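You operate a simulated robot arm through the tools that you are given. There is no shell and no other tool. Be economical: measure what you need, move in short steps, check, and stop when the job is done.

You run a simulated robot arm. Do the job below in one go: nothing can be reset, and whatever is moved stays where it is left.

JOB
Put things in order on the dressing table top. At the end: the green pot stands where the blue pouch stood; the clear scent refill from the dressing table top stands where the green pot stood; the cream cartridge (marked "NEUTRAL") from the dressing table top stands where the clear scent refill stood; the blue pouch stands on top of the low red box; whatever was shut is shut again. Leave all else as you found it, and nothing knocked over.
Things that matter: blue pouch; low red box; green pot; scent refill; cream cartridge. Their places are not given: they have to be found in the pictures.

The check looks at the end state, three seconds after you hand in, the way a careful person would. Anything else that was tipped, shoved, dropped, spilled or broken makes it a failure.

ROBOT AND FRAMES
A 7-joint arm with a two-finger parallel gripper, fixed in place. Base frame: the origin is at the foot of the arm, x ahead of it, y to its left, z up; the work surface is at about z = 760. Units: mm, degrees, N and s.
With the tool pointing down near the work surface it reaches from about 200 to 680 mm from the base axis. Its first joint turns from -66.0 to 66.0 degrees. Payload 2.4 kg.
Tool frame: the origin (TCP) lies between the finger pads and is the grasp point; the fingertips stand 30 mm ahead of it; z points along the fingers, y is the line along which they close. The gripper opens to 94 mm. The fingers are 28 mm wide and 10 mm thick; the gripper's body (50 by 96 mm) begins 55 mm behind the TCP.
Orientation is that of the tool frame in the base frame, as a unit quaternion [x, y, z, w]. With the fingers straight down and closing along the base's y, the tool's x points along the base's -x, its y along +y and its z along -z.

CONTROLS
- The arm moves only by the tool send_rows. Its argument "deltas" is a list of rows, each an object of numbers (a shift or turn left out is 0, a gripper value left out holds the last): "dx", "dy", "dz": the shift along the tool's x, y, z in units of 20 mm (1.0 is 20 mm); "wx", "wy", "wz": the turn, a rotation vector about the tool's x, y, z in units of 6 degrees (1.0 is 6 degrees); "jaw": the opening, from 0 (shut) to 1 (fully open). In form: [{"dx": .., "dy": .., "dz": .., "wx": .., "wy": .., "wz": .., "jaw": ..}, ...]. A call has 1 to 20 rows; each row shifts and turns the commanded pose from where the row before left it, along the tool's axes as they then stand. A call with a number of a shift or a turn outside -1 to 1 is refused whole. A row lasts 0.2 s, in which the tool goes at most 50 mm and 8.6 degrees; a call with a longer step from one row to the next is refused whole, and so is a gripper value outside its range. Where a pose cannot be reached the arm comes as near as it can. A force on the tool above 40 N (or 10 N above the force at the start of the call, whichever is more), or a blocked arm, ends the call early, and 0.2 s more pass. Each finger travels about 153 mm/s and halts on what it meets, pressing with about 27 N; the grip force reading is that of the motor and also rises with nothing between the fingers. The clock runs only during rows and for 0.2 s after the last one: add rows that do not move to give the fingers time. It gives the time, the measured TCP pose, the force on the tool (base axes), the opening and the grip force at its end, in the units of the frame above (readings bear some noise).
- Cameras (640 x 400 px; columns grow to the right, rows downward): "scene" is fixed at [46.9, 508.1, 1418.3]; the picture's right is [-0.43, -0.90, 0.00], its down [-0.71, 0.34, -0.62] and it looks along [0.56, -0.27, -0.79] (base axes); focal length 343 px, centre (320, 200). "wrist" rides on the gripper at [-37, 0, -58] in the tool frame; the picture's right is [0.00, -1.00, 0.00], its down [0.97, 0.00, -0.24] and it looks along [0.24, 0.00, 0.97] (tool axes); focal length 218 px, centre (320, 200).
- get_image(camera): a new picture of that camera. The clock stands still meanwhile.
- measure_at(camera, pixels): for up to 12 pixels [column, row] of the newest picture of that camera ("zoom" is the newest enlarged one), the place [x, y, z] in the base frame of the surface seen there, good to about 2 mm. The clock stands still meanwhile.
- inspect(camera, box): a new picture of the part [left, top, right, bottom] of that camera's present view, enlarged. The clock stands still meanwhile.
- hand_in(): hands the job in; it is judged then, once.

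Go step by step. Measure first, check grasps and placings, and put right what went wrong. The budget is 80 turns and 34 pictures, counting those below and the enlarged ones. Unless the task says otherwise, let go and move clear before handing in, and close with one line.

The tools are called after "Request:" as name(argument=value, ...) on one line, values as JSON. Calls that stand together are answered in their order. send_rows: Moves the arm, as the interface text tells. Its arguments: {"type":"object","properties":{"deltas":{"type":"array","items":{"type":"object","properties":{"dx":{"type":"number"},"dy":{"type":"number"},"dz":{"type":"number"},"wx":{"type":"number"},"wy":{"type":"number"},"wz":{"type":"number"},"jaw":{"type":"number"}}}}},"required":["deltas"]} The other tools are called the same way: get_image (camera) takes a picture; measure_at (camera, pixels) gives the place of the surface under pixels of a picture; inspect (camera, box) takes an enlarged picture of a part of a camera's view; hand_in () hands the job in.

At the start:

```text
time: 0.0
ee_pos: [283.6, 192.0, 1126.4]
tool_rot: [0.0, 1.0, 0.0, 0.0]
wrist_force: [0.7, 0.3, 0.2]
grip_width: 93.8
grip_force: 0.1
```

scene: 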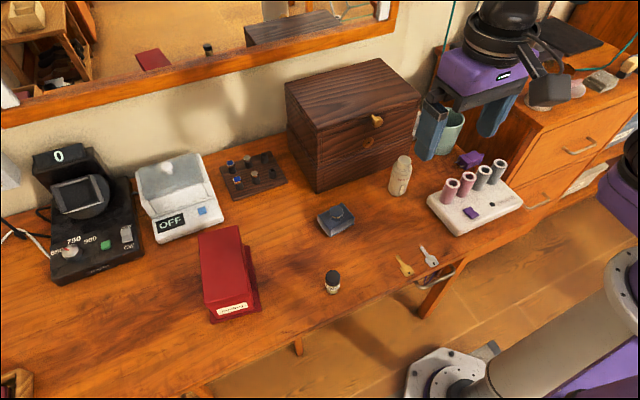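
wrist: 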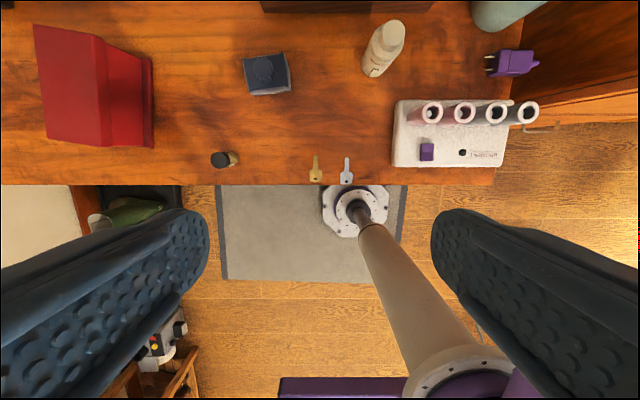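

The scene shows a red box (225,270), a blue pouch (336,220), small bottle (332,282), a cream bottle (400,175), and a green pot (445,130) partly hidden by the gripper. I'll enlarge these areas first.

Request:
inspect(camera="scene", box=[180, 130, 360, 330])

Request:
inspect(camera="scene", box=[370, 90, 550, 290])

Request:
inspect(camera="wrist", box=[340, 0, 560, 190])

```text
2.00 times, centred on (270, 230) of scene
```

zoom: 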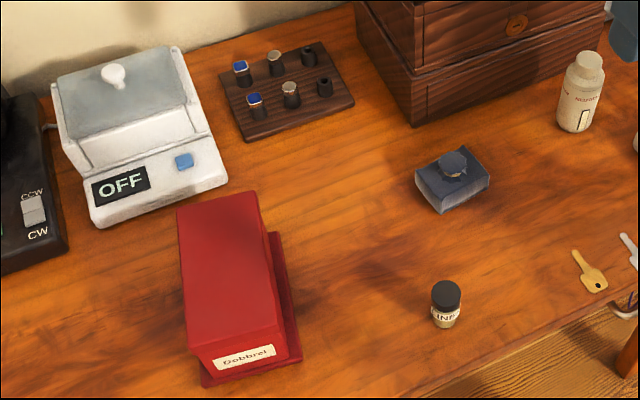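

```text
2.00 times, centred on (460, 190) of scene
```

zoom: 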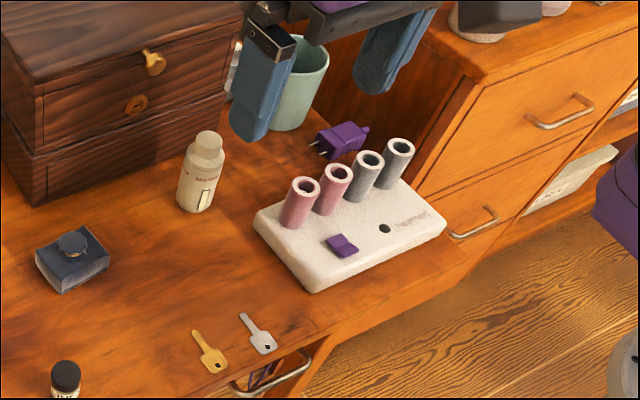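

```text
2.11 times, centred on (450, 95) of wrist
```

zoom: 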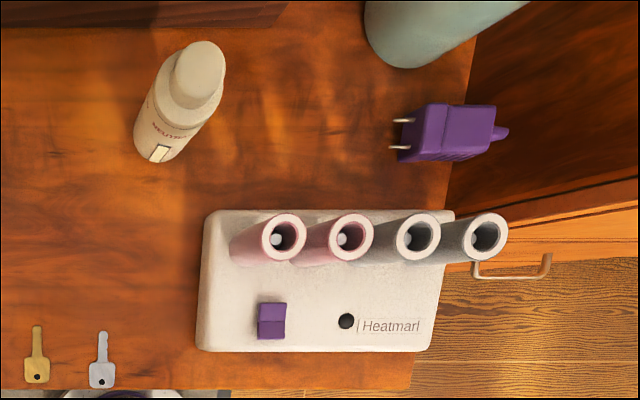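

The cream "NEUTRAL" cartridge is the bottle at (400,175). The gripper hides the pot and something whitish beside it, so I'll move the arm to the right and look again.

Request:
send_rows(deltas=[{"dy": -1}, {"dy": -1}, {"dy": -1}, {"dy": -1}, {"dy": -1}, {"dy": -1}, {"dy": -1}, {"dy": -1}, {"dy": -1}, {"dy": -1}, {"dy": -1}, {"dy": -1}])

Request:
inspect(camera="scene", box=[370, 80, 530, 180])

Request:
get_image(camera="wrist")

Request:
inspect(camera="scene", box=[290, 190, 390, 310])

```text
time: 2.6
ee_pos: [282.6, -50.1, 1127.3]
tool_rot: [0.0, 1.0, 0.001, 0.0]
wrist_force: [0.1, 0.0, 0.0]
grip_width: 94.2
grip_force: 0.0
```

```text
4.00 times, centred on (450, 130) of scene
```

zoom: 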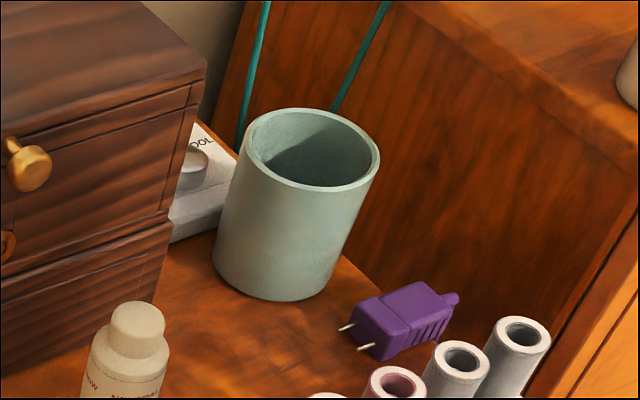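

```text
27 pictures are left
```

wrist: 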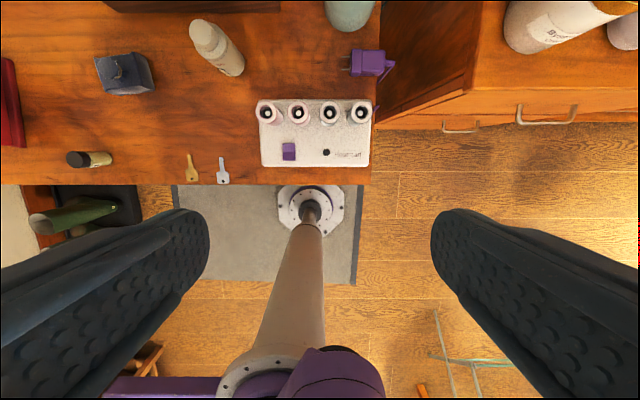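

```text
3.33 times, centred on (340, 250) of scene
```

zoom: 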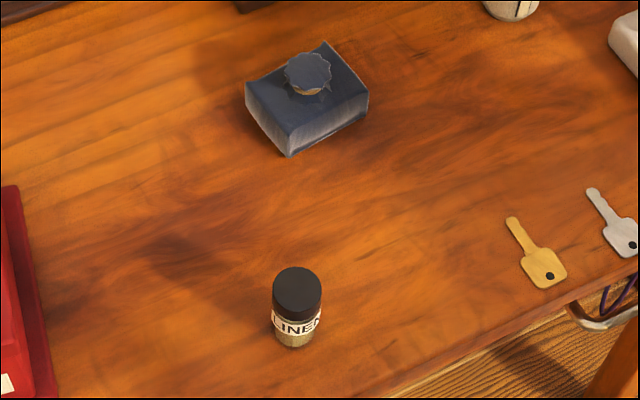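

The "LINEN" vial at (332,282) is clear glass with a black cap, so it is the scent refill. I'll take a fresh scene picture so I can measure everything.

Request:
get_image(camera="scene")

```text
25 pictures are left
```

scene: 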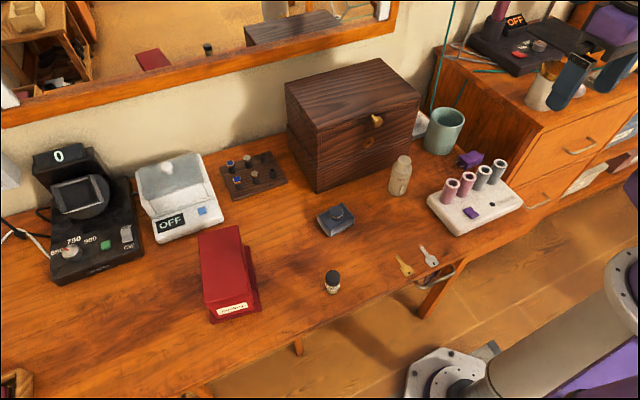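

Next I'll measure the key points of the pot, the red box and the pouch.

Request:
measure_at(camera="scene", pixels=[[432, 117], [464, 121], [446, 126], [448, 108], [438, 153], [444, 140], [450, 115], [427, 143], [455, 145], [440, 165], [420, 160], [462, 172]])

Request:
measure_at(camera="scene", pixels=[[200, 234], [237, 228], [205, 305], [244, 295], [224, 265], [215, 317], [258, 305], [250, 250], [244, 246], [230, 308], [222, 240], [225, 285]])

Request:
measure_at(camera="scene", pixels=[[318, 217], [342, 205], [332, 230], [353, 216], [336, 213], [333, 236], [354, 222], [346, 224], [344, 216], [338, 208], [330, 222], [310, 230]])

Request:
measure_at(camera="scene", pixels=[[333, 274], [327, 276], [339, 276], [333, 292], [333, 285], [404, 159], [400, 166], [397, 180], [396, 192], [391, 178], [410, 178], [333, 300]])

```text
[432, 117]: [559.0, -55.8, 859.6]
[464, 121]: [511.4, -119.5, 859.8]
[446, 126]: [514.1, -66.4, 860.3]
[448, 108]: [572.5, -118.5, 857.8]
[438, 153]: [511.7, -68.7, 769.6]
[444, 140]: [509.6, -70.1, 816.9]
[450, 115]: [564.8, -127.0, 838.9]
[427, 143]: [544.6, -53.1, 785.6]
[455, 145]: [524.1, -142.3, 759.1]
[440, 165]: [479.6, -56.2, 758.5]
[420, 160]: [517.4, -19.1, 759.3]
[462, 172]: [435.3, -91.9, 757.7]
```

```text
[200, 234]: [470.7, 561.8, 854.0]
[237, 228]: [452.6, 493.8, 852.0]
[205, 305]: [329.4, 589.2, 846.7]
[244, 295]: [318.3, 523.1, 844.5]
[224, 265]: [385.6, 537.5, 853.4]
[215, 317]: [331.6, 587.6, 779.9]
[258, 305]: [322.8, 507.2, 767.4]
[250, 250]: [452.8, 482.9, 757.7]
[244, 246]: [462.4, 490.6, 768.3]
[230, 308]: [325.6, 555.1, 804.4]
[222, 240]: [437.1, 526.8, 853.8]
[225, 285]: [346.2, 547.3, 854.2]
```

```text
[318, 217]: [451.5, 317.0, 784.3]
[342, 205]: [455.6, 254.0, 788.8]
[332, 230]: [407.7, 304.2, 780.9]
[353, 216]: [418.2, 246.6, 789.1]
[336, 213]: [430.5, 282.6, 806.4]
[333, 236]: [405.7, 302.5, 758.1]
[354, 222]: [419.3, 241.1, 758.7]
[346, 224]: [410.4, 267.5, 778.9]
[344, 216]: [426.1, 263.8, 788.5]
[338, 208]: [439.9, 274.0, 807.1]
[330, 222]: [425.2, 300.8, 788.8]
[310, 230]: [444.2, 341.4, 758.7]
```

```text
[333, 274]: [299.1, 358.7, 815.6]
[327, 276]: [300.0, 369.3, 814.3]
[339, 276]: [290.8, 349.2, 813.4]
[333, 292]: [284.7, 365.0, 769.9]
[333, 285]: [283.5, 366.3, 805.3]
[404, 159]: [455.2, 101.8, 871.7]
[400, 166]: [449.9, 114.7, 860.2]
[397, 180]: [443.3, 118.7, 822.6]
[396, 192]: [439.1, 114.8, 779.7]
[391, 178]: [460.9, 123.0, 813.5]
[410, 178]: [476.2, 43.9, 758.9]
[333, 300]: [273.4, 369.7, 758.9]
```

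The pot is about 80 mm across at (541,-92) and the red box top is flat at z≈854. Next I'll measure what surrounds the pot, and get closer points on the cartridge and vial.

Request:
measure_at(camera="scene", pixels=[[290, 86], [380, 61], [415, 92], [319, 123], [318, 186], [410, 145], [419, 128], [420, 117], [480, 110], [540, 125], [475, 155], [378, 120]])

Request:
measure_at(camera="scene", pixels=[[436, 70], [449, 72], [432, 100], [452, 98], [470, 75], [445, 60], [500, 135], [458, 157], [466, 156], [398, 160], [410, 160], [404, 155]])

```text
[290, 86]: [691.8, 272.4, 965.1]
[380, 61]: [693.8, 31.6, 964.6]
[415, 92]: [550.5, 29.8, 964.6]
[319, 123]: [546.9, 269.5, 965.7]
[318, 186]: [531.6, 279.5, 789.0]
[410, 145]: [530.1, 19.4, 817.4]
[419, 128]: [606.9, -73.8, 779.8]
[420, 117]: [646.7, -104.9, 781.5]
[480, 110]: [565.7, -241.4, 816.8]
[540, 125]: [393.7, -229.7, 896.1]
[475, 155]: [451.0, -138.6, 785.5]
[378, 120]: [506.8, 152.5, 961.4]
```

```text
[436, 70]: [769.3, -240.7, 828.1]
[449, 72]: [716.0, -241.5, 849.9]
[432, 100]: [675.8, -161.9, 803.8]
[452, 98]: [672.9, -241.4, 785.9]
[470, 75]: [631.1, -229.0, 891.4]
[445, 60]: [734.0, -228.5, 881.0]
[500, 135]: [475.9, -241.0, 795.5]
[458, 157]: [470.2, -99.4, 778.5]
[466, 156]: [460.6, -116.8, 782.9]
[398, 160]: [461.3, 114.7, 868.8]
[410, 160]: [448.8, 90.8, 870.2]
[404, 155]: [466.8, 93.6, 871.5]
```

The wooden box's right face is at y≈22 and the cabinet side at y≈-241, so the pot can be gripped along y. I'll move above the pouch now and look with the wrist camera.

Request:
send_rows(deltas=[{"dx": -0.441, "dy": 0.974, "dz": 0.4}, {"dx": -0.441, "dy": 0.974, "dz": 0.4}, {"dx": -0.441, "dy": 0.974, "dz": 0.4}, {"dx": -0.441, "dy": 0.974, "dz": 0.4}, {"dx": -0.441, "dy": 0.974, "dz": 0.4}, {"dx": -0.441, "dy": 0.974, "dz": 0.4}, {"dx": -0.441, "dy": 0.974, "dz": 0.4}, {"dx": -0.441, "dy": 0.974, "dz": 0.4}, {"dx": -0.441, "dy": 0.974, "dz": 0.4}, {"dx": -0.441, "dy": 0.974, "dz": 0.4}, {"dx": -0.441, "dy": 0.974, "dz": 0.4}, {"dx": -0.441, "dy": 0.974, "dz": 0.4}, {"dx": -0.441, "dy": 0.974, "dz": 0.4}, {"dx": -0.441, "dy": 0.974, "dz": 0.4}, {"dx": -0.441, "dy": 0.974, "dz": 0.4}, {"dx": -0.441, "dy": 0.974, "dz": 0.4}, {"dx": -0.441, "dy": 0.974, "dz": 0.4}, {}])

Request:
get_image(camera="wrist")

```text
time: 6.4
ee_pos: [433.9, 281.8, 991.7]
tool_rot: [0.0, 1.0, -0.001, 0.0]
wrist_force: [-0.2, 0.0, 0.6]
grip_width: 94.2
grip_force: 0.0
```

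```text
24 pictures are left
```

wrist: 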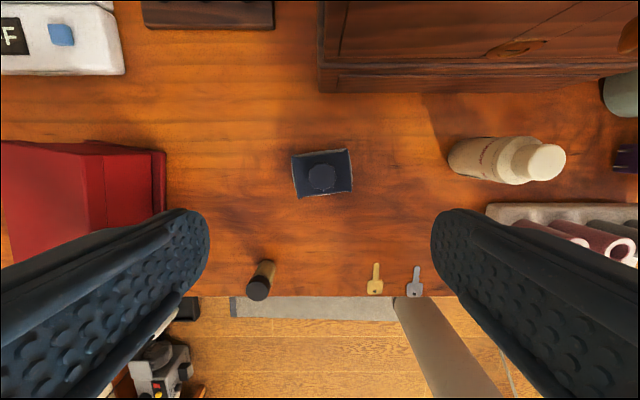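

Request:
measure_at(camera="wrist", pixels=[[294, 158], [348, 152], [351, 190], [300, 195], [320, 178], [323, 157], [325, 191], [298, 178], [350, 172], [258, 288], [545, 162], [452, 160]])

Request:
measure_at(camera="wrist", pixels=[[530, 180], [562, 162], [545, 145], [528, 162], [264, 264], [248, 290], [270, 288], [259, 298], [259, 279], [20, 200], [90, 155], [100, 220]])

```text
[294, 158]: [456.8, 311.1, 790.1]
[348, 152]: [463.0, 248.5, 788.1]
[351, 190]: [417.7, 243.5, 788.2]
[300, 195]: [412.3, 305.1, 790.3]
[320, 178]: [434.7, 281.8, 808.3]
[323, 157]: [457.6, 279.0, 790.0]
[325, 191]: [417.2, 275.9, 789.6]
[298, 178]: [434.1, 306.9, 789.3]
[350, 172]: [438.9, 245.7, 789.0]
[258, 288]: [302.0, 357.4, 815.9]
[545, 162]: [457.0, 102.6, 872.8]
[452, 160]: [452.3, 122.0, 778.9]
```

```text
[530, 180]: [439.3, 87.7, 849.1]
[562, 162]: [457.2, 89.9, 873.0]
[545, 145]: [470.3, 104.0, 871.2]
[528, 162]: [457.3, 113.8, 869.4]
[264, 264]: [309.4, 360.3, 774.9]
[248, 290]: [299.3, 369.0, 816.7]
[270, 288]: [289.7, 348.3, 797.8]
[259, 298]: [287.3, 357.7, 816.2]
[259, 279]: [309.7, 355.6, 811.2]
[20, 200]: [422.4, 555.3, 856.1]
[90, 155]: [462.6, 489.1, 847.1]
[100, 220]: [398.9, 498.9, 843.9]
```

The pouch centre is at (437,277), about 62 by 45 mm, turned about 5°. I'll descend and grip it along its long axis.

Request:
send_rows(deltas=[{"dx": -0.16, "dy": -0.24, "dz": 1, "jaw": 1}, {"dz": 1, "wz": -0.9}, {"dz": 1}, {"dz": 1}, {"dz": 1}, {"dz": 1}, {"dz": 1}, {"dz": 1}, {"dz": 1}, {"dz": 0.75}, {}, {"jaw": 0.5}, {"jaw": 0.5}, {"jaw": 0.5}, {"jaw": 0.5}])

```text
time: 9.6
ee_pos: [437.0, 279.2, 795.8]
tool_rot: [-0.047, 0.999, 0.0, 0.0]
wrist_force: [-0.4, 0.6, 0.7]
grip_width: 74.9
grip_force: 27.1
```

The fingers stopped at 74.9 mm with 27 N, so the pouch looks wider at the base. I'll close fully and try a small lift.

Request:
send_rows(deltas=[{"jaw": 0.3}, {"jaw": 0.3}, {"dz": -0.5}, {"dz": -0.5}, {"dz": -0.5}, {"dz": -0.5}, {}])

Request:
get_image(camera="wrist")

```text
time: 11.2
ee_pos: [436.0, 277.3, 834.3]
tool_rot: [-0.048, 0.999, 0.0, 0.001]
wrist_force: [-0.2, 0.4, -1.6]
grip_width: 74.8
grip_force: 26.9
```

```text
23 pictures are left
```

wrist: 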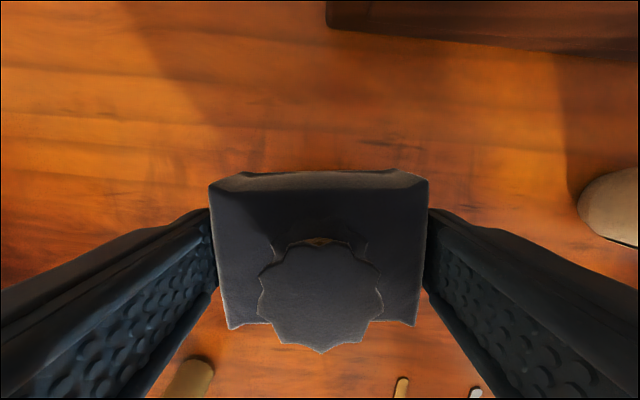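

The pouch is held level. I'll lift it, carry it over the red box near (383,542), then turn it so its long side lies along the box.

Request:
send_rows(deltas=[{"dz": -1}, {"dz": -1}, {"dz": -1}, {"dz": -1}, {"dz": -1}, {"dz": -0.8}, {"dx": 0.1, "dy": 0.96}, {"dx": 0.1, "dy": 0.96}, {"dx": 0.1, "dy": 0.96}, {"dx": 0.1, "dy": 0.96}, {"dx": 0.1, "dy": 0.96}, {"dx": 0.1, "dy": 0.96}, {"dx": 0.1, "dy": 0.96}, {"dx": 0.1, "dy": 0.96}, {"dx": 0.1, "dy": 0.96}, {"dx": 0.1, "dy": 0.96}, {"dx": 0.1, "dy": 0.96}, {"dx": 0.1, "dy": 0.96}, {"dx": 0.1, "dy": 0.96}, {"dx": 0.1, "dy": 0.96}])

Request:
send_rows(deltas=[{"wz": -1}, {"wz": -1}, {"wz": -1}, {"wz": -1}, {"wz": -1}, {"wz": -1}, {"wz": -1}, {"wz": -1}, {"wz": -1}, {"wz": -1}, {"wz": -1}, {"wz": -1}, {"wz": -0.3}, {}, {}])

```text
time: 15.4
ee_pos: [382.2, 543.3, 952.2]
tool_rot: [-0.047, 0.999, 0.0, 0.0]
wrist_force: [0.3, -0.4, -0.3]
grip_width: 74.4
grip_force: 26.4
```

```text
time: 18.6
ee_pos: [382.6, 542.8, 952.0]
tool_rot: [-0.637, 0.771, 0.0, 0.0]
wrist_force: [-0.3, -0.1, -0.5]
grip_width: 74.2
grip_force: 26.6
```

The turn worked: tool y is now at 169°, along the box. I'll check the overhead fit before lowering.

Request:
get_image(camera="wrist")

Request:
get_image(camera="scene")

```text
22 pictures are left
```

wrist: 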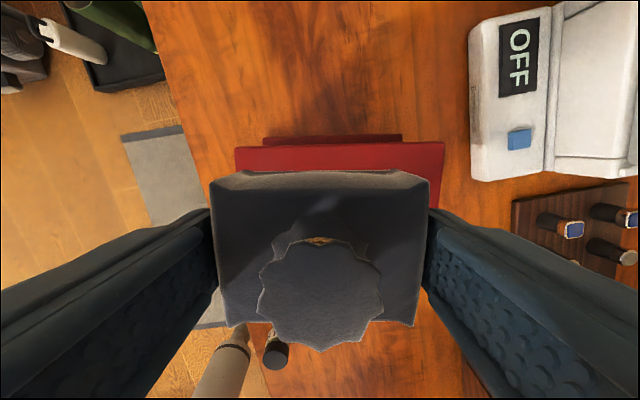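

```text
21 pictures are left
```

scene: 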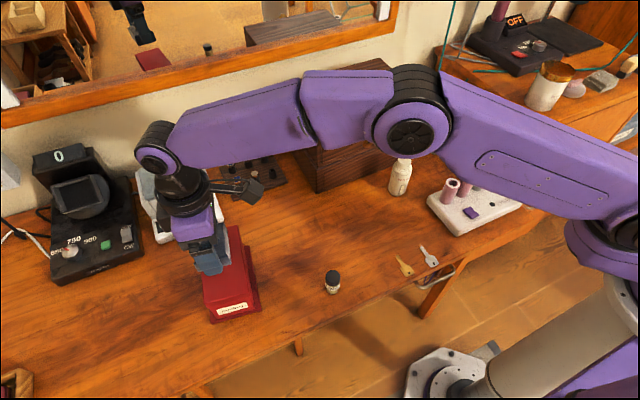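

The pouch is over the box, about 10 mm off centre along its length, which is fine. I'll lower it in small steps to contact.

Request:
send_rows(deltas=[{"dz": 0.7}, {"dz": 0.7}, {"dz": 0.7}, {"dz": 0.6}, {"dz": 0.1}, {"dz": 0.1}, {}])

```text
time: 20.2
ee_pos: [383.9, 544.3, 893.7]
tool_rot: [-0.638, 0.77, 0.0, 0.0]
wrist_force: [-0.3, -0.4, -1.6]
grip_width: 74.2
grip_force: 26.8
```

Request:
send_rows(deltas=[{"dz": 0.05}, {"dz": 0.05}, {"dz": 0.05}, {}])

```text
time: 21.2
ee_pos: [383.6, 542.4, 889.7]
tool_rot: [-0.637, 0.771, 0.0, 0.0]
wrist_force: [0.7, -0.2, -1.0]
grip_width: 74.1
grip_force: 27.2
```

There's no clear contact yet at 889.7, so I'll creep further.

Request:
send_rows(deltas=[{"dz": 0.05}, {}])

Request:
send_rows(deltas=[{"dz": 0.05}, {}])

Request:
inspect(camera="scene", box=[170, 200, 290, 330])

```text
time: 21.8
ee_pos: [383.4, 544.0, 889.6]
tool_rot: [-0.638, 0.77, 0.0, 0.0]
wrist_force: [-0.8, -1.4, 5.3]
grip_width: 74.1
grip_force: 27.2
```

```text
time: 22.4
ee_pos: [382.6, 541.6, 889.9]
tool_rot: [-0.637, 0.771, 0.0, 0.002]
wrist_force: [-2.2, -3.3, 17.9]
grip_width: 74.1
grip_force: 27.0
```

```text
3.08 times, centred on (230, 265) of scene
```

zoom: 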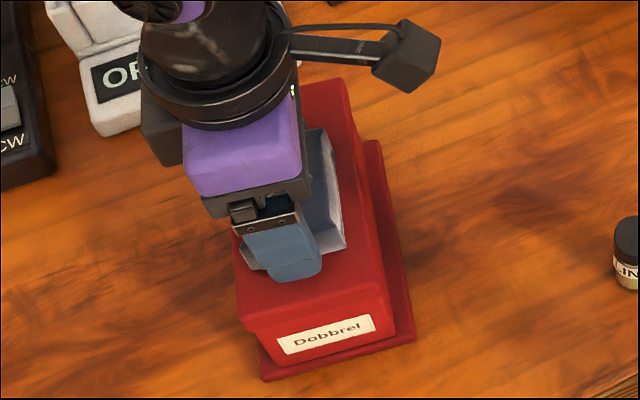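

Contact is clear (18 N up). I'll back off 1 mm, open the jaws and rise.

Request:
send_rows(deltas=[{"dz": -0.08}, {"jaw": 0.85}, {"jaw": 1.0}, {"jaw": 1.0}, {"jaw": 1.0}, {"dz": -0.5}, {"dz": -0.5}, {"dz": -1}, {"dz": -1}, {"dz": -1}, {"dz": -1}, {}])

Request:
get_image(camera="wrist")

```text
time: 25.0
ee_pos: [383.0, 543.6, 990.3]
tool_rot: [-0.637, 0.771, 0.001, 0.001]
wrist_force: [0.4, 1.0, -0.7]
grip_width: 94.3
grip_force: 0.0
```

```text
19 pictures are left
```

wrist: 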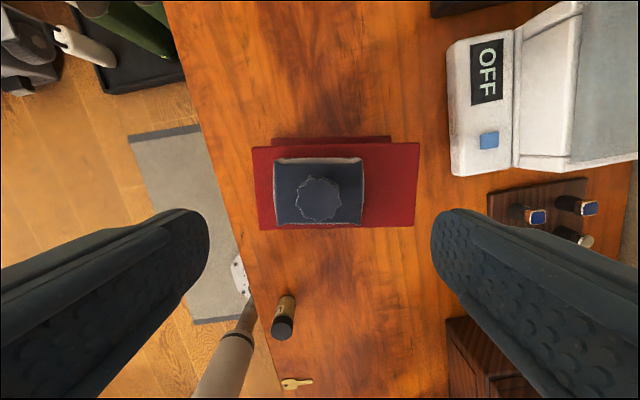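

The pouch sits squarely on the red box. I'll turn the wrist back and travel to the pot.

Request:
send_rows(deltas=[{"wz": 1}, {"wz": 1}, {"wz": 1}, {"wz": 1}, {"wz": 1}, {"wz": 1}, {"wz": 1}, {"wz": 1}, {"wz": 1}, {"wz": 1}, {"wz": 1}, {"wz": 1}, {"wz": 1}, {"wz": 0.18}, {}])

Request:
send_rows(deltas=[{"dy": -1}, {"dy": -1}, {"dy": -1}, {"dy": -1}, {"dy": -1}, {"dy": -1}, {"dy": -1}, {"dy": -1}, {"dy": -1}, {"dy": -1}, {"dy": -1}, {"dy": -1}, {"dy": -1}, {"dy": -1}, {"dy": -1}, {"dy": -1}, {"dy": -1}, {"dy": -1}, {"dy": -1}, {"dy": -1}])

Request:
send_rows(deltas=[{"dy": -1}, {"dy": -1}, {"dy": -1}, {"dy": -1}, {"dy": -1}, {"dy": -1}, {"dy": -1}, {"dy": -1}, {"dy": -1}, {"dy": -1}, {"dy": -1}, {"dy": -0.8}, {"dx": -1}, {"dx": -1}, {"dx": -1}, {"dx": -1}, {"dx": -1}, {"dx": -1}, {}])

Request:
get_image(camera="wrist")

```text
time: 28.2
ee_pos: [383.5, 543.8, 990.2]
tool_rot: [0.0, 1.0, 0.0, 0.0]
wrist_force: [0.5, 0.4, -0.1]
grip_width: 94.1
grip_force: 0.0
```

```text
time: 32.4
ee_pos: [384.8, 143.0, 990.6]
tool_rot: [0.0, 1.0, 0.0, 0.001]
wrist_force: [0.2, -0.3, -0.4]
grip_width: 93.8
grip_force: 0.1
```

```text
time: 36.4
ee_pos: [504.4, -93.0, 991.1]
tool_rot: [-0.001, 1.0, 0.0, 0.0]
wrist_force: [-0.2, 0.2, -1.1]
grip_width: 94.1
grip_force: 0.0
```

```text
18 pictures are left
```

wrist: 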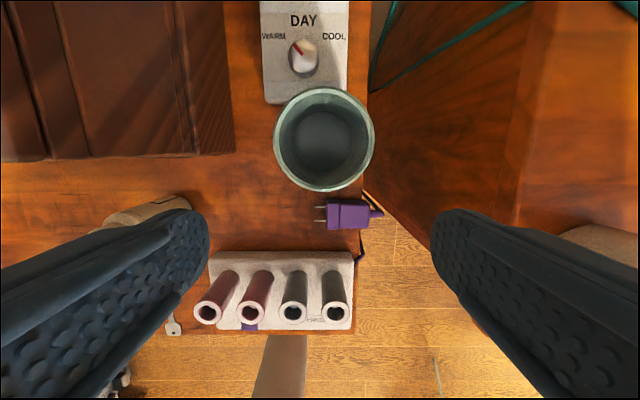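

The pot rim is plainly visible around (324,138). I'll measure its rim and the tight spots nearby.

Request:
measure_at(camera="wrist", pixels=[[276, 138], [373, 138], [324, 188], [324, 90], [290, 104], [358, 172], [358, 104], [290, 172], [324, 150], [345, 212], [365, 120], [330, 85]])

Request:
inspect(camera="wrist", box=[240, 60, 420, 240])

```text
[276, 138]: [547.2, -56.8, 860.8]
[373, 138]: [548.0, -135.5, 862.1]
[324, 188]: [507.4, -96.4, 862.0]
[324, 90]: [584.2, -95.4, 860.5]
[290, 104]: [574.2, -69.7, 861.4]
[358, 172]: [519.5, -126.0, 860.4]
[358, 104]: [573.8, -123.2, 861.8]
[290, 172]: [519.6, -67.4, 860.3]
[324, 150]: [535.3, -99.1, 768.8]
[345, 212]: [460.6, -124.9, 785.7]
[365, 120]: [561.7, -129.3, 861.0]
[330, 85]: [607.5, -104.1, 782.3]
```

```text
2.22 times, centred on (330, 150) of wrist
```

zoom: 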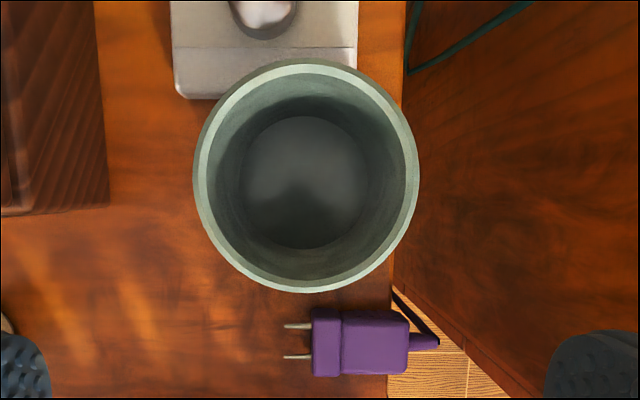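

The pot's centre is (546.3,-96.5) and its outer diameter about 80 mm, leaving 7 mm margin each side. I'll centre above the rim first.

Request:
send_rows(deltas=[{"dx": -1, "dy": -0.175}, {"dx": -1}, {"dx": -0.1}, {"dz": 1}, {"dz": 1}, {"dz": 1}, {"dz": 1}, {}, {}])

Request:
get_image(camera="wrist")

```text
time: 38.4
ee_pos: [546.8, -95.9, 911.0]
tool_rot: [-0.001, 1.0, 0.0, 0.0]
wrist_force: [-0.6, 0.4, -0.3]
grip_width: 93.9
grip_force: 0.1
```

```text
16 pictures are left
```

wrist: 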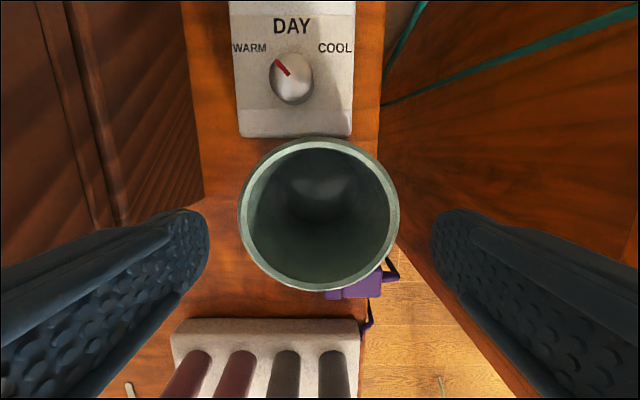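

The rim spans columns 238–400, centred at 319. I'll descend to z≈829 and close.

Request:
send_rows(deltas=[{"dz": 0.8}, {"dz": 0.8}, {"dz": 0.8}, {"dz": 0.8}, {"dz": 0.9}, {}, {"jaw": 0.85}, {"jaw": 0.75}, {"jaw": 0.75}, {"jaw": 0.75}])

```text
time: 40.6
ee_pos: [545.5, -96.3, 828.0]
tool_rot: [-0.001, 1.0, 0.0, 0.0]
wrist_force: [1.1, 0.0, -0.4]
grip_width: 84.5
grip_force: 27.0
```

It's gripped at 84.5 mm with 27 N. I'll lift and check the hold.

Request:
send_rows(deltas=[{"jaw": 0.6}, {"dz": -0.5}, {"dz": -0.5}, {"dz": -1}, {"dz": -1}, {"dz": -1}, {"dz": -1}, {"dz": -1}, {"dz": -1}, {}])

Request:
inspect(camera="scene", box=[370, 20, 560, 200])

```text
time: 42.8
ee_pos: [545.3, -95.0, 968.6]
tool_rot: [-0.001, 1.0, 0.001, 0.0]
wrist_force: [-0.1, 0.4, -3.0]
grip_width: 84.6
grip_force: 26.8
```

```text
2.22 times, centred on (465, 110) of scene
```

zoom: 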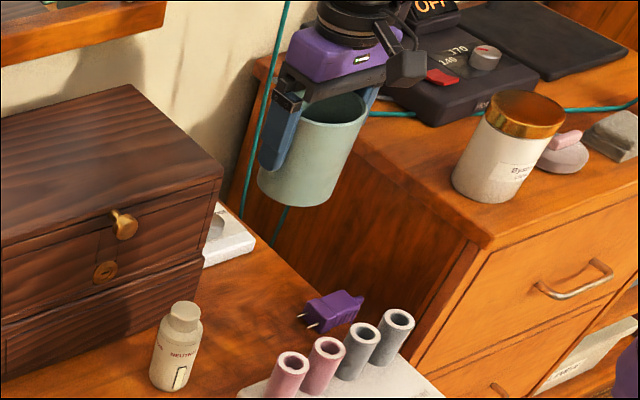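

The pot is held. I'll raise it a bit more, pull back to x≈437 and carry it to y≈277.

Request:
send_rows(deltas=[{"dz": -1}, {"dx": 0.9}, {"dx": 0.9}, {"dx": 0.9}, {"dx": 0.9}, {"dx": 0.9}, {"dx": 0.92}, {}])

Request:
send_rows(deltas=[{"dy": 0.98}, {"dy": 0.98}, {"dy": 0.98}, {"dy": 0.98}, {"dy": 0.98}, {"dy": 0.98}, {"dy": 0.98}, {"dy": 0.98}, {"dy": 0.98}, {"dy": 0.98}, {"dy": 0.98}, {"dy": 0.98}, {"dy": 0.98}, {"dy": 0.98}, {"dy": 0.98}, {"dy": 0.98}, {"dy": 0.98}, {"dy": 0.98}, {"dy": 0.98}, {}])

```text
time: 44.6
ee_pos: [437.2, -96.8, 987.7]
tool_rot: [-0.001, 1.0, 0.0, -0.001]
wrist_force: [-0.1, 0.8, -2.3]
grip_width: 84.7
grip_force: 26.7
```

```text
time: 48.8
ee_pos: [437.0, 276.7, 987.6]
tool_rot: [-0.001, 1.0, 0.0, 0.0]
wrist_force: [-0.4, 0.2, -3.7]
grip_width: 84.7
grip_force: 27.0
```

It's above the pouch's old place. I'll lower to just above the table, then creep down.

Request:
send_rows(deltas=[{"dz": 1}, {"dz": 1}, {"dz": 1}, {"dz": 1}, {"dz": 1}, {"dz": 1}, {"dz": 1}, {"dz": 0.4}, {"dz": 0.3}, {"dz": 0.1}, {}])

Request:
send_rows(deltas=[{"dz": 0.05}, {"dz": 0.05}, {}])

Request:
send_rows(deltas=[{"dz": 0.05}, {}])

```text
time: 51.2
ee_pos: [437.6, 275.7, 832.1]
tool_rot: [-0.001, 1.0, 0.0, 0.0]
wrist_force: [-0.2, 0.7, -2.7]
grip_width: 84.5
grip_force: 26.4
```

```text
time: 52.0
ee_pos: [436.7, 277.0, 829.7]
tool_rot: [-0.001, 1.0, 0.0, 0.0]
wrist_force: [0.9, -0.8, -3.2]
grip_width: 84.7
grip_force: 26.6
```

```text
time: 52.6
ee_pos: [437.9, 275.9, 827.8]
tool_rot: [0.0, 1.0, 0.0, 0.0]
wrist_force: [-0.9, -1.3, -3.3]
grip_width: 84.7
grip_force: 27.0
```

Request:
send_rows(deltas=[{"dz": 0.04}, {}])

Request:
send_rows(deltas=[{"dz": 0.04}, {}])

```text
time: 53.2
ee_pos: [438.3, 276.5, 827.5]
tool_rot: [0.0, 1.0, -0.001, 0.0]
wrist_force: [-0.8, 0.5, -3.5]
grip_width: 84.7
grip_force: 27.0
```

```text
time: 53.8
ee_pos: [437.6, 276.7, 827.8]
tool_rot: [0.0, 1.0, 0.0, -0.001]
wrist_force: [-2.8, -1.5, 10.4]
grip_width: 84.9
grip_force: 26.9
```

Contact at 10 N. I'll release, rise clear, and look.

Request:
send_rows(deltas=[{"dz": -0.03}, {"jaw": 0.95}, {"jaw": 1.0}, {"jaw": 1.0}, {"jaw": 1.0}, {"dz": -0.5}, {"dz": -1}, {"dz": -1}, {"dz": -1}, {"dz": -1}, {"dz": -1}, {"dz": -1}, {}])

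Request:
get_image(camera="wrist")

```text
time: 56.6
ee_pos: [436.4, 275.1, 958.6]
tool_rot: [-0.001, 1.0, 0.0, 0.0]
wrist_force: [0.2, 0.2, 0.5]
grip_width: 93.7
grip_force: 0.1
```

```text
14 pictures are left
```

wrist: 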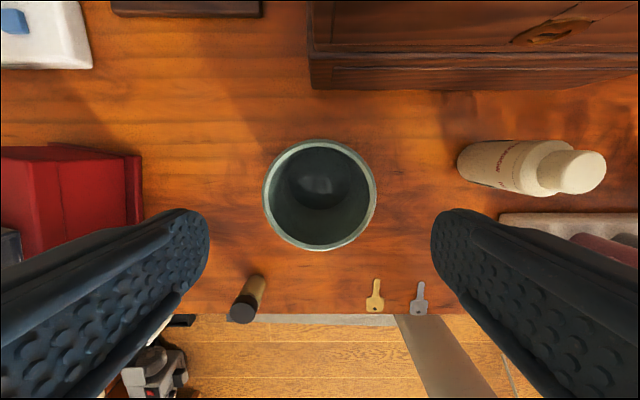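

The pot stands upright in the pouch's place. Now I'll go above the vial and measure it.

Request:
send_rows(deltas=[{"dx": 0.97, "dy": 0.58}, {"dx": 0.97, "dy": 0.58}, {"dx": 0.97, "dy": 0.58}, {"dx": 0.97, "dy": 0.58}, {"dx": 0.97, "dy": 0.58}, {"dx": 0.97, "dy": 0.58}, {"dx": 0.97, "dy": 0.58}, {"dz": 1}, {}, {}])

Request:
get_image(camera="wrist")

```text
time: 58.8
ee_pos: [300.1, 355.8, 939.6]
tool_rot: [-0.001, 1.0, 0.0, -0.001]
wrist_force: [-0.4, 0.4, 0.7]
grip_width: 94.0
grip_force: 0.0
```

```text
13 pictures are left
```

wrist: 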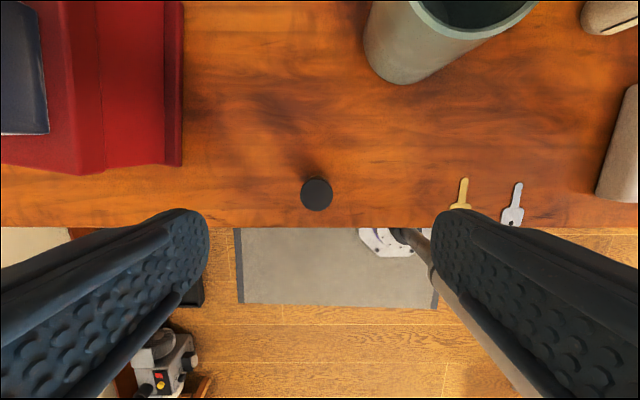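

Request:
measure_at(camera="wrist", pixels=[[302, 194], [331, 194], [317, 180], [317, 208], [317, 194], [317, 224], [317, 170], [250, 223], [460, 200]])

```text
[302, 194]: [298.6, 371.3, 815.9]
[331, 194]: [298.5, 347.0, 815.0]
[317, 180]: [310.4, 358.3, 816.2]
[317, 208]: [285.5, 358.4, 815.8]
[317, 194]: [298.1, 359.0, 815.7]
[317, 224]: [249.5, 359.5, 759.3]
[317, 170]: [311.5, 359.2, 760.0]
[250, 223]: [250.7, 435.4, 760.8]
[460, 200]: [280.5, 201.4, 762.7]
```

The vial's centre is (298,359), 25 mm wide, top at 816. I'll descend and grip it.

Request:
send_rows(deltas=[{"dx": 0.08, "dy": 0.15, "jaw": 0.7}, {"dz": 1}, {"dz": 1}, {"dz": 1}, {"dz": 1}, {"dz": 1}, {"dz": 1}, {"dz": 1}, {}, {"jaw": 0.45}, {"jaw": 0.25}, {"jaw": 0.2}, {"jaw": 0.2}, {"jaw": 0.2}])

```text
time: 61.8
ee_pos: [300.8, 360.2, 798.4]
tool_rot: [-0.001, 1.0, 0.0, 0.0]
wrist_force: [0.5, -0.4, 0.7]
grip_width: 27.5
grip_force: 26.6
```

It's gripped at 27.5 mm. I'll lift and check.

Request:
send_rows(deltas=[{"jaw": 0.1}, {"dz": -0.5}, {"dz": -1}, {"dz": -1}, {"dz": -1}, {"dz": -1}, {"dz": -1}, {"dz": -1}, {"dz": -1}, {}])

Request:
get_image(camera="wrist")

```text
time: 64.0
ee_pos: [299.1, 360.2, 948.1]
tool_rot: [-0.002, 1.0, 0.0, 0.0]
wrist_force: [-0.1, 0.0, -0.8]
grip_width: 27.5
grip_force: 27.4
```

```text
12 pictures are left
```

wrist: 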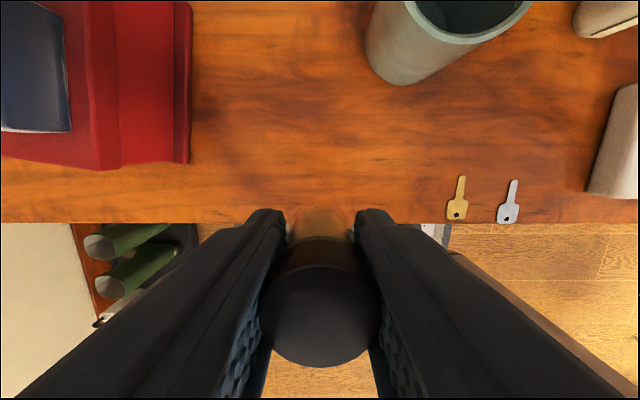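

The vial is held upright. I'll carry it along the front edge at y, then forward to the pot's old place.

Request:
send_rows(deltas=[{"dz": -1}, {"dy": -1}, {"dy": -1}, {"dy": -1}, {"dy": -1}, {"dy": -1}, {"dy": -1}, {"dy": -1}, {"dy": -1}, {"dy": -1}, {"dy": -1}, {"dy": -1}, {"dy": -1}, {"dy": -1}, {"dy": -1}, {"dy": -1}, {"dy": -1}, {"dy": -1}, {"dy": -1}, {"dy": -1}])

Request:
send_rows(deltas=[{"dy": -1}, {"dy": -1}, {"dy": -1}, {"dy": -0.8}, {"dx": -1}, {"dx": -1}, {"dx": -1}, {"dx": -1}, {"dx": -1}, {"dx": -1}, {"dx": -1}, {"dx": -1}, {"dx": -1}, {"dx": -1}, {"dx": -1}, {"dx": -1}, {"dx": -0.35}, {}])

Request:
get_image(camera="wrist")

```text
time: 68.2
ee_pos: [300.7, -20.4, 967.3]
tool_rot: [-0.001, 1.0, 0.0, 0.0]
wrist_force: [-0.3, -0.1, -0.3]
grip_width: 27.5
grip_force: 26.9
```

```text
time: 72.0
ee_pos: [547.7, -94.5, 968.1]
tool_rot: [-0.002, 1.0, -0.001, 0.001]
wrist_force: [0.7, -0.8, -0.3]
grip_width: 27.9
grip_force: 27.5
```

```text
11 pictures are left
```

wrist: 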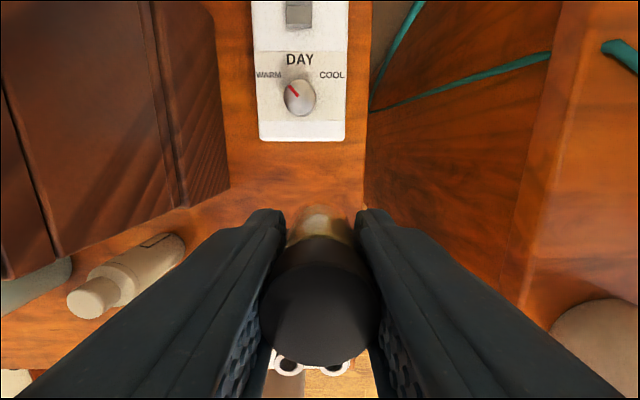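

It's over the target with a clear descent. I'll lower to a few mm above the table, then creep.

Request:
send_rows(deltas=[{"dy": -0.07, "dz": 1}, {"dz": 1}, {"dz": 1}, {"dz": 1}, {"dz": 1}, {"dz": 1}, {"dz": 1}, {"dz": 0.7}, {"dz": 0.5}, {}])

Request:
send_rows(deltas=[{"dz": 0.05}, {"dz": 0.05}, {}])

Request:
send_rows(deltas=[{"dz": 0.05}, {}])

```text
time: 74.2
ee_pos: [548.4, -96.8, 803.7]
tool_rot: [-0.001, 1.0, -0.001, 0.0]
wrist_force: [-0.1, -0.8, -0.1]
grip_width: 27.7
grip_force: 27.4
```

```text
time: 75.0
ee_pos: [546.7, -97.3, 802.0]
tool_rot: [-0.001, 1.0, -0.001, 0.0]
wrist_force: [-0.7, 0.1, -1.8]
grip_width: 27.8
grip_force: 26.4
```

```text
time: 75.6
ee_pos: [546.6, -96.0, 801.0]
tool_rot: [-0.001, 1.0, 0.0, 0.0]
wrist_force: [0.4, -0.1, -0.6]
grip_width: 27.8
grip_force: 26.7
```

Request:
send_rows(deltas=[{"dz": 0.05}, {}])

Request:
send_rows(deltas=[{"dz": 0.04}, {}])

Request:
send_rows(deltas=[{"dz": 0.03}, {}])

```text
time: 76.2
ee_pos: [546.7, -97.2, 799.2]
tool_rot: [-0.001, 1.0, 0.0, -0.001]
wrist_force: [-0.2, -0.6, -0.7]
grip_width: 27.7
grip_force: 26.7
```

```text
time: 76.8
ee_pos: [547.1, -96.4, 799.6]
tool_rot: [-0.001, 1.0, 0.0, 0.0]
wrist_force: [-2.2, -0.5, 6.0]
grip_width: 27.6
grip_force: 26.9
```

```text
time: 77.4
ee_pos: [548.0, -96.5, 799.4]
tool_rot: [-0.001, 1.0, 0.001, 0.001]
wrist_force: [-3.6, 0.5, 13.5]
grip_width: 27.6
grip_force: 26.9
```

Contact is firm. I'll release the vial and rise.

Request:
send_rows(deltas=[{"dz": -0.04}, {"jaw": 0.4}, {"jaw": 0.7}, {"jaw": 0.7}, {"jaw": 0.7}, {"dz": -0.5}, {"dz": -1}, {"dz": -1}, {"dz": -1}, {"dz": -1}, {"dz": -1}, {"dz": -1}, {"dz": -1}, {"dz": -1}, {}])

Request:
get_image(camera="wrist")

```text
time: 80.6
ee_pos: [546.7, -97.6, 969.5]
tool_rot: [-0.001, 1.0, 0.0, 0.0]
wrist_force: [-0.2, -0.1, -0.2]
grip_width: 65.8
grip_force: 0.0
```

```text
10 pictures are left
```

wrist: 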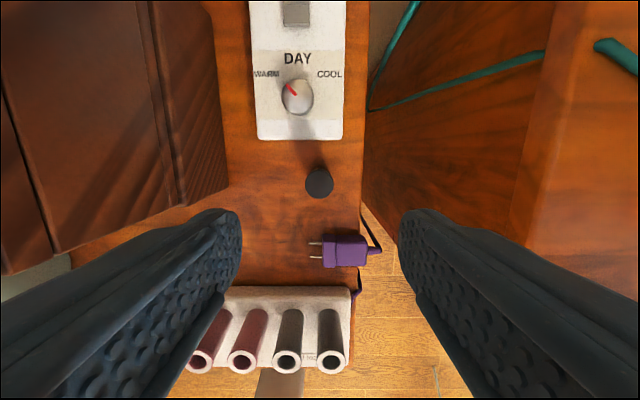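

The vial stands at the pot's old place. Next I'll go above the cartridge.

Request:
send_rows(deltas=[{"dx": 0.9}, {"dx": 0.9}, {"dx": 0.9}, {"dx": 0.9}, {"dx": 0.9}, {"dy": 1}, {"dy": 1}, {"dy": 1}, {"dy": 1}, {"dy": 1}, {"dy": 1}, {"dy": 1}, {"dy": 1}, {"dy": 1}, {"dy": 0.97}, {}, {}])

Request:
get_image(camera="wrist")

```text
time: 84.2
ee_pos: [457.6, 101.8, 970.8]
tool_rot: [-0.001, 1.0, 0.0, 0.0]
wrist_force: [-0.4, 0.8, -1.0]
grip_width: 65.6
grip_force: 0.1
```

```text
9 pictures are left
```

wrist: 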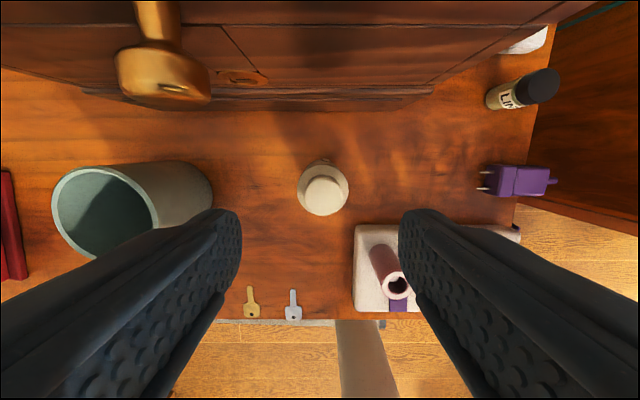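

The cartridge is just below the TCP at (323,190). I'll measure its exact centre and the knob and drawer front for clearance.

Request:
measure_at(camera="wrist", pixels=[[304, 196], [345, 196], [325, 178], [325, 213], [325, 196], [300, 180], [347, 180], [322, 163], [165, 90], [322, 85], [322, 102], [200, 60]])

```text
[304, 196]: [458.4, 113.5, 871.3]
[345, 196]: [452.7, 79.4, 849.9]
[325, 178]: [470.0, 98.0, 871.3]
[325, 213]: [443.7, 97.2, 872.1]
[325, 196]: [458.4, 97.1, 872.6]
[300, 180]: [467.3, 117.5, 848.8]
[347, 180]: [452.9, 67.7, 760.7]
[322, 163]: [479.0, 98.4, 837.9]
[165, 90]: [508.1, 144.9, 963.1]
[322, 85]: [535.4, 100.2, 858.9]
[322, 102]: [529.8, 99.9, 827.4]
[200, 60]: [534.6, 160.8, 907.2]
```

The cartridge centre is (457.5,99.3), body about 40 mm, cap top 872. I'll grip at TCP z≈828 so the gripper body stays above the cap.

Request:
send_rows(deltas=[{"dy": -0.125}, {"dz": 1}, {"dz": 1}, {"dz": 1}, {"dz": 1}, {"dz": 1}, {"dz": 1}, {"dz": 1}, {"dz": 0.1}, {}, {"jaw": 0.5}, {"jaw": 0.4}, {"jaw": 0.35}, {"jaw": 0.35}, {"jaw": 0.35}])

```text
time: 87.4
ee_pos: [457.6, 99.0, 827.8]
tool_rot: [-0.001, 1.0, 0.0, 0.0]
wrist_force: [0.5, -0.6, 0.6]
grip_width: 42.8
grip_force: 27.0
```

It's gripped at 42.8 mm. I'll lift straight up and look.

Request:
send_rows(deltas=[{"jaw": 0.25}, {"dz": -0.5}, {"dz": -0.5}, {"dz": -1}, {"dz": -1}, {"dz": -1}, {"dz": -1}, {"dz": -1}, {"dz": -1}, {"dz": -1}, {}])

Request:
get_image(camera="wrist")

```text
time: 89.8
ee_pos: [456.4, 99.7, 986.8]
tool_rot: [-0.001, 1.0, 0.0, 0.0]
wrist_force: [0.4, 0.8, -1.2]
grip_width: 42.7
grip_force: 27.1
```

```text
8 pictures are left
```

wrist: 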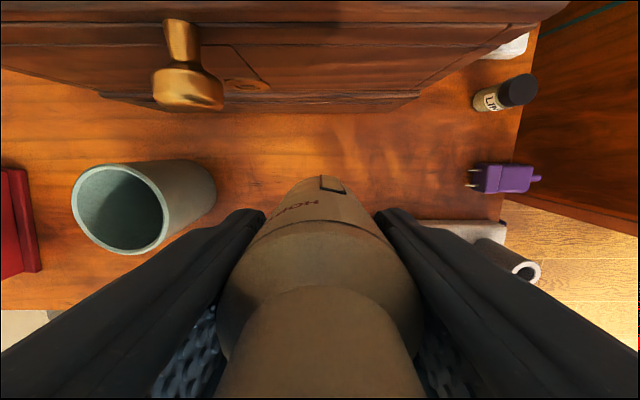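

It's held well. I'll bring it back to x≈298, then across to y≈359.

Request:
send_rows(deltas=[{"dx": 0.99}, {"dx": 0.99}, {"dx": 0.99}, {"dx": 0.99}, {"dx": 0.99}, {"dx": 0.99}, {"dx": 0.99}, {"dx": 0.99}, {}])

Request:
send_rows(deltas=[{"dy": 1}, {"dy": 1}, {"dy": 1}, {"dy": 1}, {"dy": 1}, {"dy": 1}, {"dy": 1}, {"dy": 1}, {"dy": 1}, {"dy": 1}, {"dy": 1}, {"dy": 1}, {"dy": 1}, {}, {}])

Request:
send_rows(deltas=[{"dz": 1}, {"dz": 1}, {"dz": 1}, {"dz": 1}, {"dz": 1}, {"dz": 1}, {"dz": 1}, {"dz": 0.5}, {"dz": 0.2}, {}])

```text
time: 91.8
ee_pos: [298.0, 100.1, 987.1]
tool_rot: [0.0, 1.0, 0.0, 0.0]
wrist_force: [0.5, -0.1, -1.3]
grip_width: 42.7
grip_force: 27.0
```

```text
time: 95.0
ee_pos: [296.7, 359.5, 988.7]
tool_rot: [-0.001, 1.0, 0.0, 0.0]
wrist_force: [-0.8, 0.0, -0.8]
grip_width: 43.1
grip_force: 26.8
```

```text
time: 97.2
ee_pos: [298.7, 360.3, 833.7]
tool_rot: [-0.001, 1.0, 0.0, -0.001]
wrist_force: [0.6, 0.2, -0.5]
grip_width: 42.9
grip_force: 27.0
```

Request:
send_rows(deltas=[{"dz": 0.1}, {"dz": 0.08}, {"dz": 0.05}, {}])

Request:
send_rows(deltas=[{"dz": 0.04}, {}])

Request:
send_rows(deltas=[{"dz": 0.03}, {}])

```text
time: 98.2
ee_pos: [298.2, 359.1, 828.1]
tool_rot: [-0.001, 1.0, -0.001, 0.0]
wrist_force: [-1.0, -0.1, -1.3]
grip_width: 42.9
grip_force: 27.2
```

```text
time: 98.8
ee_pos: [297.8, 358.9, 827.3]
tool_rot: [-0.002, 1.0, 0.0, 0.0]
wrist_force: [0.7, 0.4, -1.8]
grip_width: 43.2
grip_force: 27.5
```

```text
time: 99.4
ee_pos: [297.7, 359.4, 828.0]
tool_rot: [-0.001, 1.0, 0.001, 0.0]
wrist_force: [-1.0, -0.6, 12.5]
grip_width: 42.9
grip_force: 27.3
```

Contact at 12.5 N. I'll release, rise, and move clear of the view.

Request:
send_rows(deltas=[{"dz": -0.03}, {"jaw": 0.6}, {"jaw": 0.8}, {"jaw": 0.8}, {"jaw": 0.8}, {"dz": -0.5}, {"dz": -1}, {"dz": -1}, {"dz": -1}, {"dz": -1}, {"dz": -1}, {"dz": -1}, {"dz": -1}, {"dz": -1}, {"dz": -1}, {"dz": -1}, {"dz": -1}, {}])

Request:
send_rows(deltas=[{"dy": -1}, {"dy": -1}, {"dy": -1}, {"dy": -1}, {"dy": -1}, {"dy": -1}, {"dy": -1}, {"dy": -1}, {"dy": -1}, {"dy": -1}, {"dy": -1}, {"dy": -1}, {"dy": -1}, {"dy": -1}, {"dy": -1}, {"dy": -1}, {"dy": -1}, {"dy": -1}, {"dy": -1}, {"dy": -1}])

Request:
get_image(camera="scene")

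```text
time: 103.2
ee_pos: [297.5, 360.7, 1058.1]
tool_rot: [-0.001, 1.0, 0.0, 0.0]
wrist_force: [-0.5, 0.5, 0.3]
grip_width: 75.2
grip_force: 0.0
```

```text
time: 107.4
ee_pos: [298.3, -39.9, 1058.1]
tool_rot: [-0.001, 1.0, -0.001, 0.0]
wrist_force: [0.0, 0.6, -0.6]
grip_width: 75.1
grip_force: 0.1
```

```text
7 pictures are left
```

scene: 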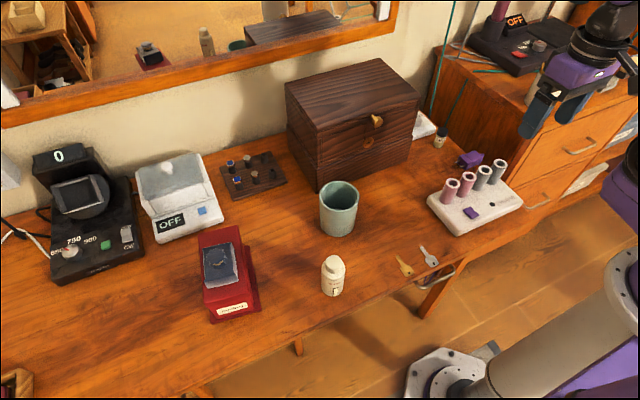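

The picture shows the pot at (339,208), the vial at (440,137), the cartridge at (332,275) and the pouch on the red box at (220,263). All are upright, nothing else has moved, and nothing was opened, so I'm handing in.

Request:
hand_in()

```text
The job is handed in.
```

The pouch is on the red box, the green pot is in the pouch's place, the scent refill (the clear vial marked "LINEN") is in the pot's place, and the NEUTRAL cartridge is in the refill's place; nothing was opened or knocked over, and the job is handed in.
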